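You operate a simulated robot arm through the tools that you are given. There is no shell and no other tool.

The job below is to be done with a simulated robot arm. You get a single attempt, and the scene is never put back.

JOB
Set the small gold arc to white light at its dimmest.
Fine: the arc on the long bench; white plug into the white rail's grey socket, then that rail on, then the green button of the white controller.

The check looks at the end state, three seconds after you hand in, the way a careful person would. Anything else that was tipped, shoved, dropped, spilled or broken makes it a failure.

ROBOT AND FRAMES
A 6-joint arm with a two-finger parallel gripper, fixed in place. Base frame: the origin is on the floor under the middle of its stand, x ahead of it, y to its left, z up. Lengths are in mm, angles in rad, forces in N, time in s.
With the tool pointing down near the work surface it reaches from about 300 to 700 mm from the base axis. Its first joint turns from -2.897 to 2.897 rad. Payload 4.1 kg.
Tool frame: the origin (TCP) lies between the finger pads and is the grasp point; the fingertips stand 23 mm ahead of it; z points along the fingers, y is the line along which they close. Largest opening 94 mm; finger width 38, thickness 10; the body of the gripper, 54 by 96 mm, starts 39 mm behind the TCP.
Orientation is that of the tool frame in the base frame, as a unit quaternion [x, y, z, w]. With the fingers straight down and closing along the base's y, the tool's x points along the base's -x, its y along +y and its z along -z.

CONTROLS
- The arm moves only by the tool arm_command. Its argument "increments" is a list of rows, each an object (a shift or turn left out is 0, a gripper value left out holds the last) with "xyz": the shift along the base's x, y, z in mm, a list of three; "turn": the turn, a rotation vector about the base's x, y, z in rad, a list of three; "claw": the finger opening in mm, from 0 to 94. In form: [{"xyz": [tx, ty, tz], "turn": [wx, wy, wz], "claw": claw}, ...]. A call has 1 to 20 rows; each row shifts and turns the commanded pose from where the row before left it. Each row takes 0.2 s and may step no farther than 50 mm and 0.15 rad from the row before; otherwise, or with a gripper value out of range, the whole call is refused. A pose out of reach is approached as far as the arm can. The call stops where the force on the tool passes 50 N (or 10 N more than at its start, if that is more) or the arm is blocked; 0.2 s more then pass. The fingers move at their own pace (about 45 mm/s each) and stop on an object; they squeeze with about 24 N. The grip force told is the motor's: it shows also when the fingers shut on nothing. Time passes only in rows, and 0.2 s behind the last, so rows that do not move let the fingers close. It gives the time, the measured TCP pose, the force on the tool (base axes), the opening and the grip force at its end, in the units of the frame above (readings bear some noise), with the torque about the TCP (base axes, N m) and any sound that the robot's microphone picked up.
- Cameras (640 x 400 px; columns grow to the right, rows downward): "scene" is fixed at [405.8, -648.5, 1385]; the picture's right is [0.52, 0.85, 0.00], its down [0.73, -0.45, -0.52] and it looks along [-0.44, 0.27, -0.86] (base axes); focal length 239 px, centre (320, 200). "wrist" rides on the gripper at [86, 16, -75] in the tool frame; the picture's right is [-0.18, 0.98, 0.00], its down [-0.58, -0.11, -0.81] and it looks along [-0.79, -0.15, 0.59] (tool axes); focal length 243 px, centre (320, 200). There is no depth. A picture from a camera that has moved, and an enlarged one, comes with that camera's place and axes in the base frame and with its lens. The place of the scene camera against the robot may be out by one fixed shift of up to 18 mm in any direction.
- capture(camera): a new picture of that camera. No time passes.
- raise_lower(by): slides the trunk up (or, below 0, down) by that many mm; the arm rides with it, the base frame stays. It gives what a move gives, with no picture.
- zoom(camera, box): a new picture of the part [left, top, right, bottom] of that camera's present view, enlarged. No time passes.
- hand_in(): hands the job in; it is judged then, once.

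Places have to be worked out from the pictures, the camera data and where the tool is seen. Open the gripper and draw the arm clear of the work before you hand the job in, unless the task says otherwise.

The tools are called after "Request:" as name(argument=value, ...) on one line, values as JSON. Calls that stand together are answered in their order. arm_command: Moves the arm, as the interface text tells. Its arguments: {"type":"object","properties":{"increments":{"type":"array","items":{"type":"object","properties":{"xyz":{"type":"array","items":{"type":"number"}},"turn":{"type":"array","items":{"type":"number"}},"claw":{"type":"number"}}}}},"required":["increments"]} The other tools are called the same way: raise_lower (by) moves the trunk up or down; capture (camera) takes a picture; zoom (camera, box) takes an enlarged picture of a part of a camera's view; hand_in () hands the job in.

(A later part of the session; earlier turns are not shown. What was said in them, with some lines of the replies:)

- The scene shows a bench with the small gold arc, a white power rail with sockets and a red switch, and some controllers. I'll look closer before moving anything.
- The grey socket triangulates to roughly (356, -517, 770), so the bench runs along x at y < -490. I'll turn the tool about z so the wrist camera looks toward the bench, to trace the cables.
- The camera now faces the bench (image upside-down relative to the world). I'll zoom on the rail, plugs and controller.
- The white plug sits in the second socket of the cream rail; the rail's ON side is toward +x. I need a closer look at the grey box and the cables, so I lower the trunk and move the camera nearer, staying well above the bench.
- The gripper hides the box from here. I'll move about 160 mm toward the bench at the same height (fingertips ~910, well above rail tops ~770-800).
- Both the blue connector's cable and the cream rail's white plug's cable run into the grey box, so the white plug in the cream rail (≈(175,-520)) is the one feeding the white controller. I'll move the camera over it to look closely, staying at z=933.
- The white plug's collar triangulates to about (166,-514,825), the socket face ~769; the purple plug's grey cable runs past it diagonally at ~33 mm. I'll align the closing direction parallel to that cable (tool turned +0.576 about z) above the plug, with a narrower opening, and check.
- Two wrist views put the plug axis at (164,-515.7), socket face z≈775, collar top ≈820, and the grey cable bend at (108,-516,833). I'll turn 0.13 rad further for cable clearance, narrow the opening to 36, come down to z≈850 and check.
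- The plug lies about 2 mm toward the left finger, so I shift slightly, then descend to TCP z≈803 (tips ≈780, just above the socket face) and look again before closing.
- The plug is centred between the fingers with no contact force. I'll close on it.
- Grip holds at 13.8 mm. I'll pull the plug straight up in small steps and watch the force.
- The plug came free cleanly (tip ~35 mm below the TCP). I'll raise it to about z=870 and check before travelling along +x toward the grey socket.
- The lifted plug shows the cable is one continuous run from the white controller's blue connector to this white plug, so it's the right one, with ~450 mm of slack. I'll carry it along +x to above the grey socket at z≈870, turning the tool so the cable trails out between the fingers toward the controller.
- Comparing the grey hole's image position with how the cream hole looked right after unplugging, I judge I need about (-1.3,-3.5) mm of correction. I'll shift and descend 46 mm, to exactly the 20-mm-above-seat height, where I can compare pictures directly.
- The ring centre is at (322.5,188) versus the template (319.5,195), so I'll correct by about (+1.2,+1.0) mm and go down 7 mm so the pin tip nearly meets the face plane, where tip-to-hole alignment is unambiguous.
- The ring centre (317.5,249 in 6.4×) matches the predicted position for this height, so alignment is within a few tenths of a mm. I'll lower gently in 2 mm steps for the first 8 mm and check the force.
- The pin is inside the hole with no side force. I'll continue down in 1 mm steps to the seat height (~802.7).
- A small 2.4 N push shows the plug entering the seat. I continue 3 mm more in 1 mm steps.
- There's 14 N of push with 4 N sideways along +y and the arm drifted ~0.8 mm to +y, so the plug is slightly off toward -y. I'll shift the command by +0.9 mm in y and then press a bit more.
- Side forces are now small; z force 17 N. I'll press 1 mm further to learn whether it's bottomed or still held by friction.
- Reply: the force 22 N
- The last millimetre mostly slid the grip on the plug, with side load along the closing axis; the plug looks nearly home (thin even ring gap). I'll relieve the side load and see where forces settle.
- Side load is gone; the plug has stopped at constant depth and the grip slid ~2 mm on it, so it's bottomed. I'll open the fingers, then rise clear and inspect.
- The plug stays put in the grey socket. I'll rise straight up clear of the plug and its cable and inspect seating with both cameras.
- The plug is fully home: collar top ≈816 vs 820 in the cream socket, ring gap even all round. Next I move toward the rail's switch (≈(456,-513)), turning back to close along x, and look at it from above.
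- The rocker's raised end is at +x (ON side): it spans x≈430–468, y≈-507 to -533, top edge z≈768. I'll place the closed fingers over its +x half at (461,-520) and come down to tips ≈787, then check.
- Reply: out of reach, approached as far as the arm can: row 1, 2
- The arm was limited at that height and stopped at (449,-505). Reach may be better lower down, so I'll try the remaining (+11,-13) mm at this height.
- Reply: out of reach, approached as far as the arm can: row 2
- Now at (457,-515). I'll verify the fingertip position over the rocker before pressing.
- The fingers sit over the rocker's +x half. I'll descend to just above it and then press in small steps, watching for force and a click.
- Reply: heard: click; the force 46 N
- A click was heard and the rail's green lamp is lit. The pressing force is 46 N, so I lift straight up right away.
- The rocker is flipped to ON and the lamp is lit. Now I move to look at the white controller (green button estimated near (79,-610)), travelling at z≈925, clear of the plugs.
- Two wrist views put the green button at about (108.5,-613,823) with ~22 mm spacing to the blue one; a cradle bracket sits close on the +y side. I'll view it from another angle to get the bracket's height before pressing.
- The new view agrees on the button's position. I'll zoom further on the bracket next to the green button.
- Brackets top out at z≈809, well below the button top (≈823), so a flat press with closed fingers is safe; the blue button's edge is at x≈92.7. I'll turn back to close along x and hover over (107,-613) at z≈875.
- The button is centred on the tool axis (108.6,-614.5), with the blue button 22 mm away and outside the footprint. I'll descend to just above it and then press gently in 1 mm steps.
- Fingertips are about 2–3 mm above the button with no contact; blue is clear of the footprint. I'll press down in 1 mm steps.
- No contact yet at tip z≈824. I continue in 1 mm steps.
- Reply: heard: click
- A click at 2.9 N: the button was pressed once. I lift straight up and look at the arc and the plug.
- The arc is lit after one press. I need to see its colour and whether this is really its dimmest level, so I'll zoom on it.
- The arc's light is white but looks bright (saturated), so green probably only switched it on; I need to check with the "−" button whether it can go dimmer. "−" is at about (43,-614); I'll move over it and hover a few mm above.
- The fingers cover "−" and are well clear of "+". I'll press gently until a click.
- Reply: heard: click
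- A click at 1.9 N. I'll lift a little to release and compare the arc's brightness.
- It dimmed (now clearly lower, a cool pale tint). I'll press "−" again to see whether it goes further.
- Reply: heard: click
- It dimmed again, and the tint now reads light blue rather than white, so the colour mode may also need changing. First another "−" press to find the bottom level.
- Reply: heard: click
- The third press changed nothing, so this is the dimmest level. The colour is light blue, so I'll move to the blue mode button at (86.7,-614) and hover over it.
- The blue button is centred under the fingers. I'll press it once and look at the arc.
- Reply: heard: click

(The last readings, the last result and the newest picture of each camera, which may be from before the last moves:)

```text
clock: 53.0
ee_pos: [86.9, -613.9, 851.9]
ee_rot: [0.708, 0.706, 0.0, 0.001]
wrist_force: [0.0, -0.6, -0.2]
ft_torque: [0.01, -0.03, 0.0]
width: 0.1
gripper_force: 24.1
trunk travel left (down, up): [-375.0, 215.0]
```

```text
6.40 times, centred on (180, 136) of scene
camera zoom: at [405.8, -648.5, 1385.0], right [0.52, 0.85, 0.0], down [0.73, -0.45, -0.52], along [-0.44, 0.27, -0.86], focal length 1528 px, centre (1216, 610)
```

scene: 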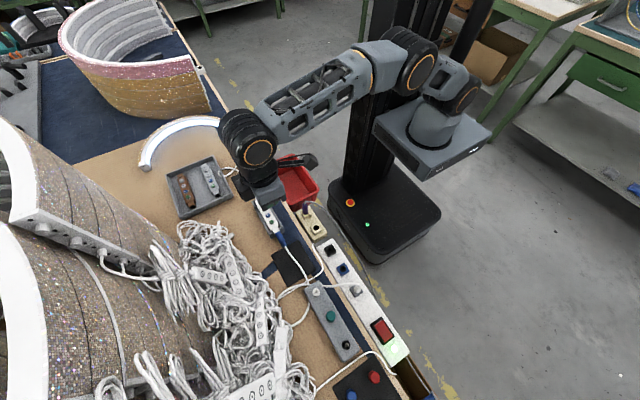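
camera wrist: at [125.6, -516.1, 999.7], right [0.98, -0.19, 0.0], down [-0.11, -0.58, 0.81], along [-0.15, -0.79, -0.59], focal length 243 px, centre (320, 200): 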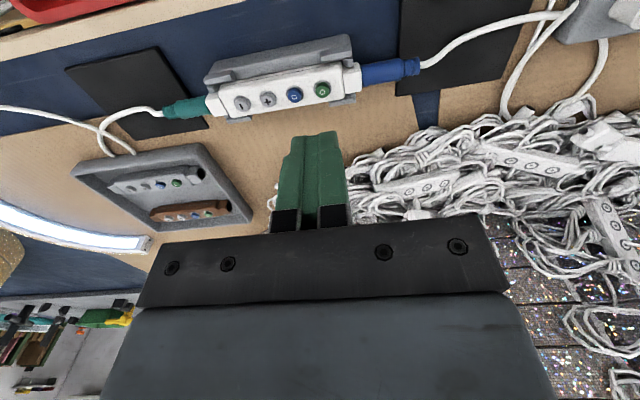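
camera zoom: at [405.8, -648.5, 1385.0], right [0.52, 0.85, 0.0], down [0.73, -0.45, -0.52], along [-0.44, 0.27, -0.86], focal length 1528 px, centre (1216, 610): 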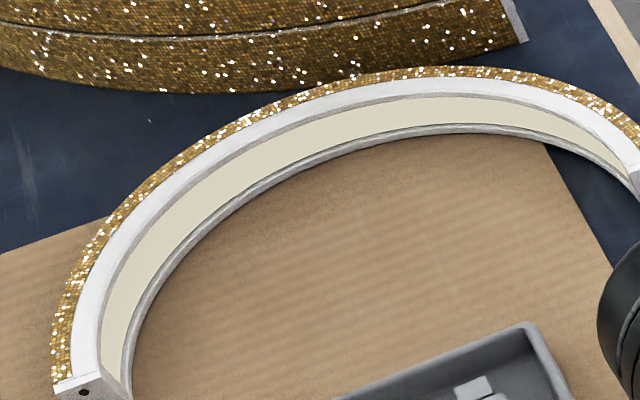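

Now it's a neutral/creamy white at low brightness. To be sure which mode is "white" I'll press once more to see the other modes in the cycle.

Request:
arm_command(increments=[{"xyz": [0, 0, -4]}, {"xyz": [0, 0, -2]}, {"xyz": [0, 0, -1]}, {"xyz": [0, 0, -1]}, {"xyz": [0, 0, 0]}])

Request:
arm_command(increments=[{"xyz": [0, 0, 4]}, {"xyz": [0, 0, 4]}, {"xyz": [0, 0, 0]}])

Request:
zoom(camera="scene", box=[130, 105, 230, 167])

```text
clock: 54.1
ee_pos: [87.5, -614.2, 846.6]
ee_rot: [0.709, 0.706, 0.0, 0.0]
wrist_force: [0.9, -0.2, 2.0]
ft_torque: [-0.01, 0.01, 0.0]
width: 0.0
gripper_force: 24.2
trunk travel left (down, up): [-375.0, 215.0]
heard: click
```

```text
clock: 55.0
ee_pos: [87.2, -613.7, 853.4]
ee_rot: [0.708, 0.706, 0.0, 0.0]
wrist_force: [-0.1, 0.7, -0.8]
ft_torque: [0.04, 0.04, -0.02]
width: 0.0
gripper_force: 24.0
trunk travel left (down, up): [-375.0, 215.0]
```

```text
6.40 times, centred on (180, 136) of scene
camera zoom: at [405.8, -648.5, 1385.0], right [0.52, 0.85, 0.0], down [0.73, -0.45, -0.52], along [-0.44, 0.27, -0.86], focal length 1528 px, centre (1216, 610)
```

zoom: 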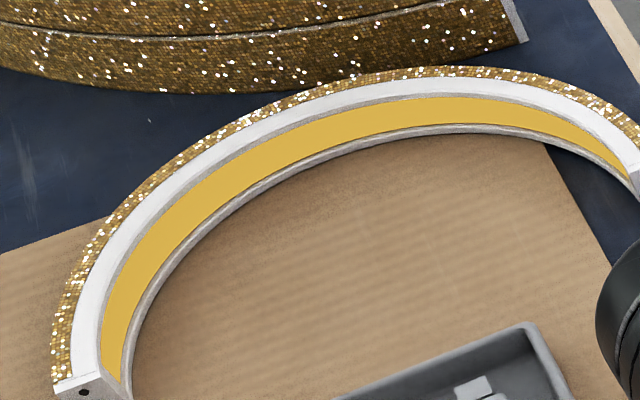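

This mode is amber, so the previous one was the white. I'll keep cycling with single presses.

Request:
arm_command(increments=[{"xyz": [0, 0, -4]}, {"xyz": [0, 0, -2]}, {"xyz": [0, 0, -1]}, {"xyz": [0, 0, -1]}, {"xyz": [0, 0, 0]}])

Request:
arm_command(increments=[{"xyz": [0, 0, 4]}, {"xyz": [0, 0, 4]}, {"xyz": [0, 0, 0]}])

Request:
zoom(camera="scene", box=[130, 105, 230, 167])

```text
clock: 56.1
ee_pos: [87.2, -612.7, 844.4]
ee_rot: [0.708, 0.706, 0.0, -0.001]
wrist_force: [-1.2, -0.8, 1.8]
ft_torque: [-0.03, 0.04, -0.01]
width: 0.1
gripper_force: 24.0
trunk travel left (down, up): [-375.0, 215.0]
heard: click
```

```text
clock: 57.0
ee_pos: [87.3, -613.1, 853.6]
ee_rot: [0.708, 0.706, 0.0, 0.0]
wrist_force: [1.0, 0.2, 0.5]
ft_torque: [-0.03, 0.0, 0.02]
width: 0.1
gripper_force: 24.2
trunk travel left (down, up): [-375.0, 215.0]
```

```text
6.40 times, centred on (180, 136) of scene
camera zoom: at [405.8, -648.5, 1385.0], right [0.52, 0.85, 0.0], down [0.73, -0.45, -0.52], along [-0.44, 0.27, -0.86], focal length 1528 px, centre (1216, 610)
```

zoom: 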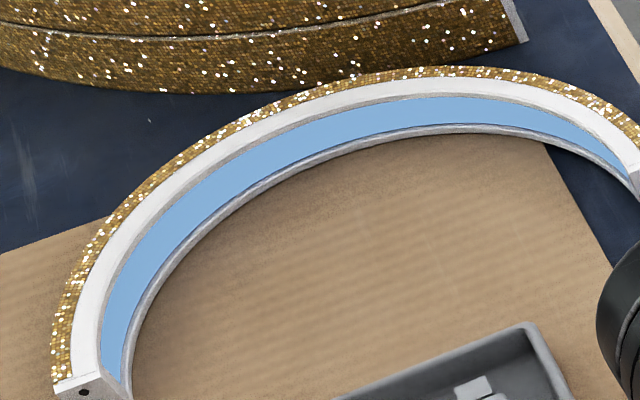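

The cycle is blue → white → amber → blue, with brightness kept. One more press brings the white back.

Request:
arm_command(increments=[{"xyz": [0, 0, -4]}, {"xyz": [0, 0, -2]}, {"xyz": [0, 0, -1]}, {"xyz": [0, 0, -1]}, {"xyz": [0, 0, 0]}])

Request:
arm_command(increments=[{"xyz": [0, 0, 4]}, {"xyz": [0, 0, 4]}, {"xyz": [0, 0, 10]}, {"xyz": [0, 0, 0]}])

Request:
zoom(camera="scene", box=[130, 105, 230, 167])

```text
clock: 58.1
ee_pos: [88.3, -613.0, 844.7]
ee_rot: [0.708, 0.706, 0.001, 0.001]
wrist_force: [0.2, -1.1, 1.8]
ft_torque: [-0.05, -0.02, 0.03]
width: 0.0
gripper_force: 23.8
trunk travel left (down, up): [-375.0, 215.0]
heard: click
```

```text
clock: 59.1
ee_pos: [86.9, -612.9, 863.0]
ee_rot: [0.709, 0.705, -0.001, -0.001]
wrist_force: [0.1, -0.2, 0.3]
ft_torque: [-0.01, 0.02, 0.01]
width: 0.1
gripper_force: 24.1
trunk travel left (down, up): [-375.0, 215.0]
```

```text
6.40 times, centred on (180, 136) of scene
camera zoom: at [405.8, -648.5, 1385.0], right [0.52, 0.85, 0.0], down [0.73, -0.45, -0.52], along [-0.44, 0.27, -0.86], focal length 1528 px, centre (1216, 610)
```

zoom: 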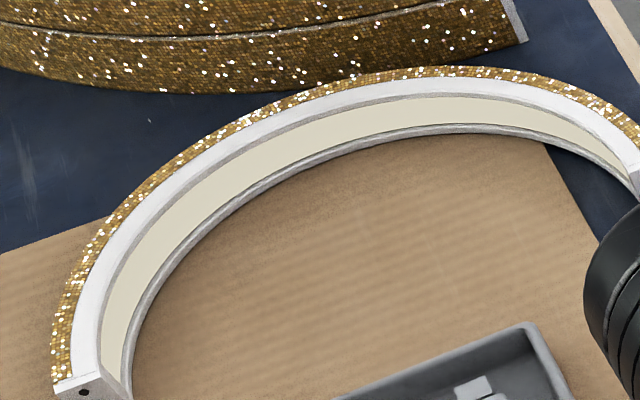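

White is back. To be certain this is the dimmest in the white mode too, I'll press "−" once more (harmless at the bottom level) and compare.

Request:
arm_command(increments=[{"xyz": [-22, 0, 5]}, {"xyz": [-22, 0, 0]}, {"xyz": [0, 0, 0]}, {"xyz": [0, 0, -10]}, {"xyz": [0, 0, -5]}, {"xyz": [0, 0, -4]}, {"xyz": [0, 0, -2]}, {"xyz": [0, 0, -1]}, {"xyz": [0, 0, -1]}, {"xyz": [0, 0, 0]}])

Request:
arm_command(increments=[{"xyz": [0, 0, 4]}, {"xyz": [0, 0, 4]}, {"xyz": [0, 0, 10]}, {"xyz": [0, 0, 0]}])

Request:
zoom(camera="scene", box=[130, 105, 230, 167])

```text
clock: 61.4
ee_pos: [42.4, -613.8, 845.7]
ee_rot: [0.709, 0.705, 0.0, 0.0]
wrist_force: [0.5, -0.8, 2.1]
ft_torque: [-0.02, -0.01, -0.02]
width: 0.0
gripper_force: 23.4
trunk travel left (down, up): [-375.0, 215.0]
heard: click
```

```text
clock: 62.4
ee_pos: [42.5, -613.9, 863.9]
ee_rot: [0.708, 0.706, 0.001, 0.0]
wrist_force: [0.4, -0.5, 0.8]
ft_torque: [-0.04, -0.01, -0.01]
width: 0.0
gripper_force: 24.2
trunk travel left (down, up): [-375.0, 215.0]
```

```text
6.40 times, centred on (180, 136) of scene
camera zoom: at [405.8, -648.5, 1385.0], right [0.52, 0.85, 0.0], down [0.73, -0.45, -0.52], along [-0.44, 0.27, -0.86], focal length 1528 px, centre (1216, 610)
```

zoom: 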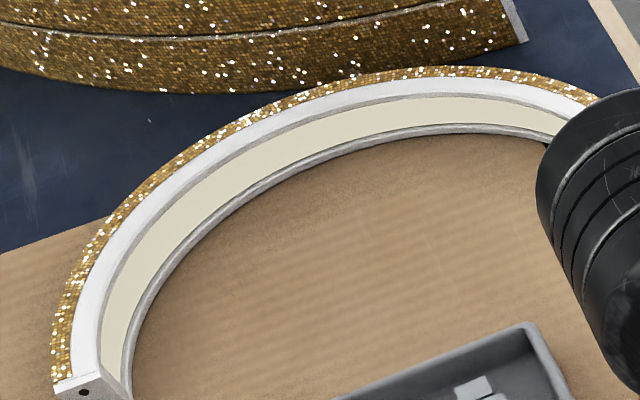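

No change, so white is at its dimmest. I now rise, retreat clear of the bench and open the gripper.

Request:
arm_command(increments=[{"xyz": [0, 0, 30]}, {"xyz": [0, 0, 40]}, {"xyz": [0, 0, 20]}, {"xyz": [20, 38, 0]}, {"xyz": [20, 43, 0]}, {"xyz": [20, 43, 0]}, {"xyz": [20, 43, 0]}, {"xyz": [20, 43, 0]}, {"xyz": [20, 43, 0]}, {"xyz": [20, 43, 0]}, {"claw": 94}, {"claw": 94}, {"claw": 94}, {"claw": 94}, {"claw": 94}, {"claw": 94}])

Request:
capture(camera="scene")

Request:
zoom(camera="scene", box=[220, 180, 420, 305])

Request:
zoom(camera="scene", box=[120, 100, 320, 225])

Request:
zoom(camera="scene", box=[260, 275, 460, 400])

```text
clock: 65.8
ee_pos: [183.1, -317.0, 954.2]
ee_rot: [0.708, 0.706, 0.0, 0.0]
wrist_force: [0.8, 0.1, 0.7]
ft_torque: [0.0, 0.0, -0.03]
width: 94.0
gripper_force: 0.1
trunk travel left (down, up): [-375.0, 215.0]
```

```text
taken
```

scene: 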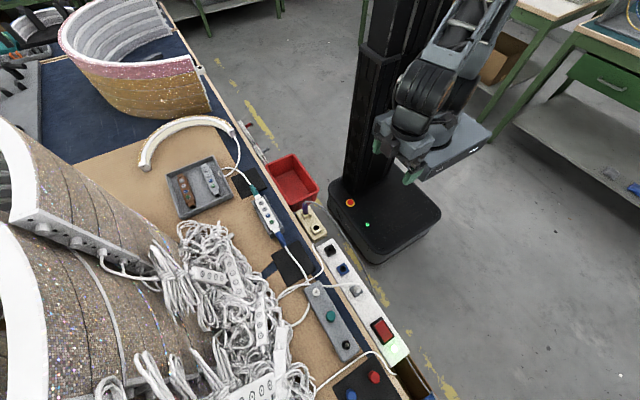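

```text
3.20 times, centred on (320, 242) of scene
camera zoom: at [405.8, -648.5, 1385.0], right [0.52, 0.85, 0.0], down [0.73, -0.45, -0.52], along [-0.44, 0.27, -0.86], focal length 764 px, centre (320, 64)
```

zoom: 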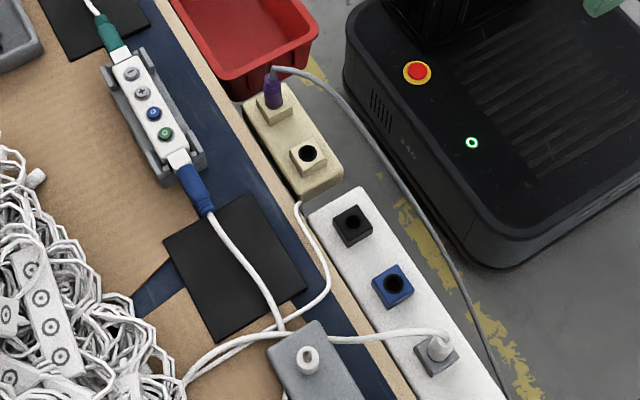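

```text
3.20 times, centred on (220, 162) of scene
camera zoom: at [405.8, -648.5, 1385.0], right [0.52, 0.85, 0.0], down [0.73, -0.45, -0.52], along [-0.44, 0.27, -0.86], focal length 764 px, centre (640, 320)
```

zoom: 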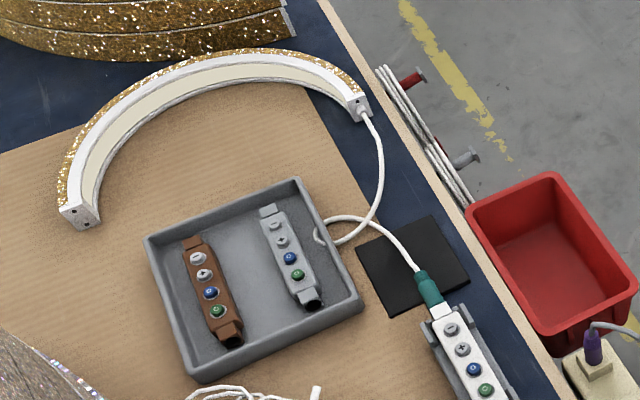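

```text
3.20 times, centred on (360, 338) of scene
camera zoom: at [405.8, -648.5, 1385.0], right [0.52, 0.85, 0.0], down [0.73, -0.45, -0.52], along [-0.44, 0.27, -0.86], focal length 764 px, centre (192, -240)
```

zoom: 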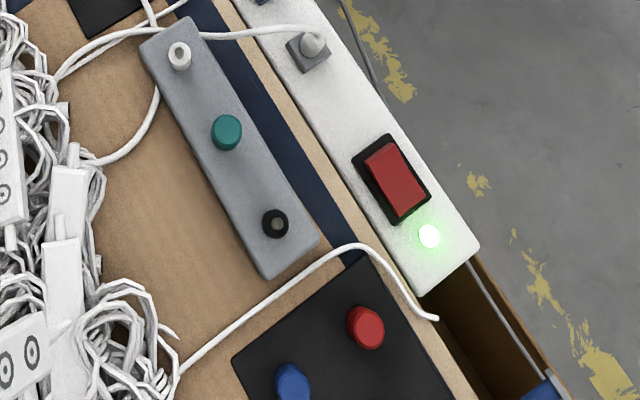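

The plug is seated in the grey socket, the rail lamp is on, and the arc is glowing white at its lowest level. Nothing else has moved from the first pictures, and the arm is clear with the gripper open, so I hand in.

Request:
hand_in()

```text
The job is handed in.
```

The small gold arc is now lit white at its dimmest, and I've handed the job in; no verdict has come back.

- **Plug:** I moved the white plug from the cream rail to the white rail's grey socket. I followed its cable back to the white controller to be sure it was the right one.
- **Rail:** I pressed the white rail's switch to ON, and its green lamp came on.
- **Controller:** The green button lit the arc, but bright and, once dimmed, clearly blue rather than white. I pressed "−" until nothing changed. I then used the blue button to step through the colours (blue, white, amber), stopping on white. One more "−" in white made no difference, so that is its lowest level.

In the last pictures everything else was where it started. The gripper was open and the arm clear of the bench.
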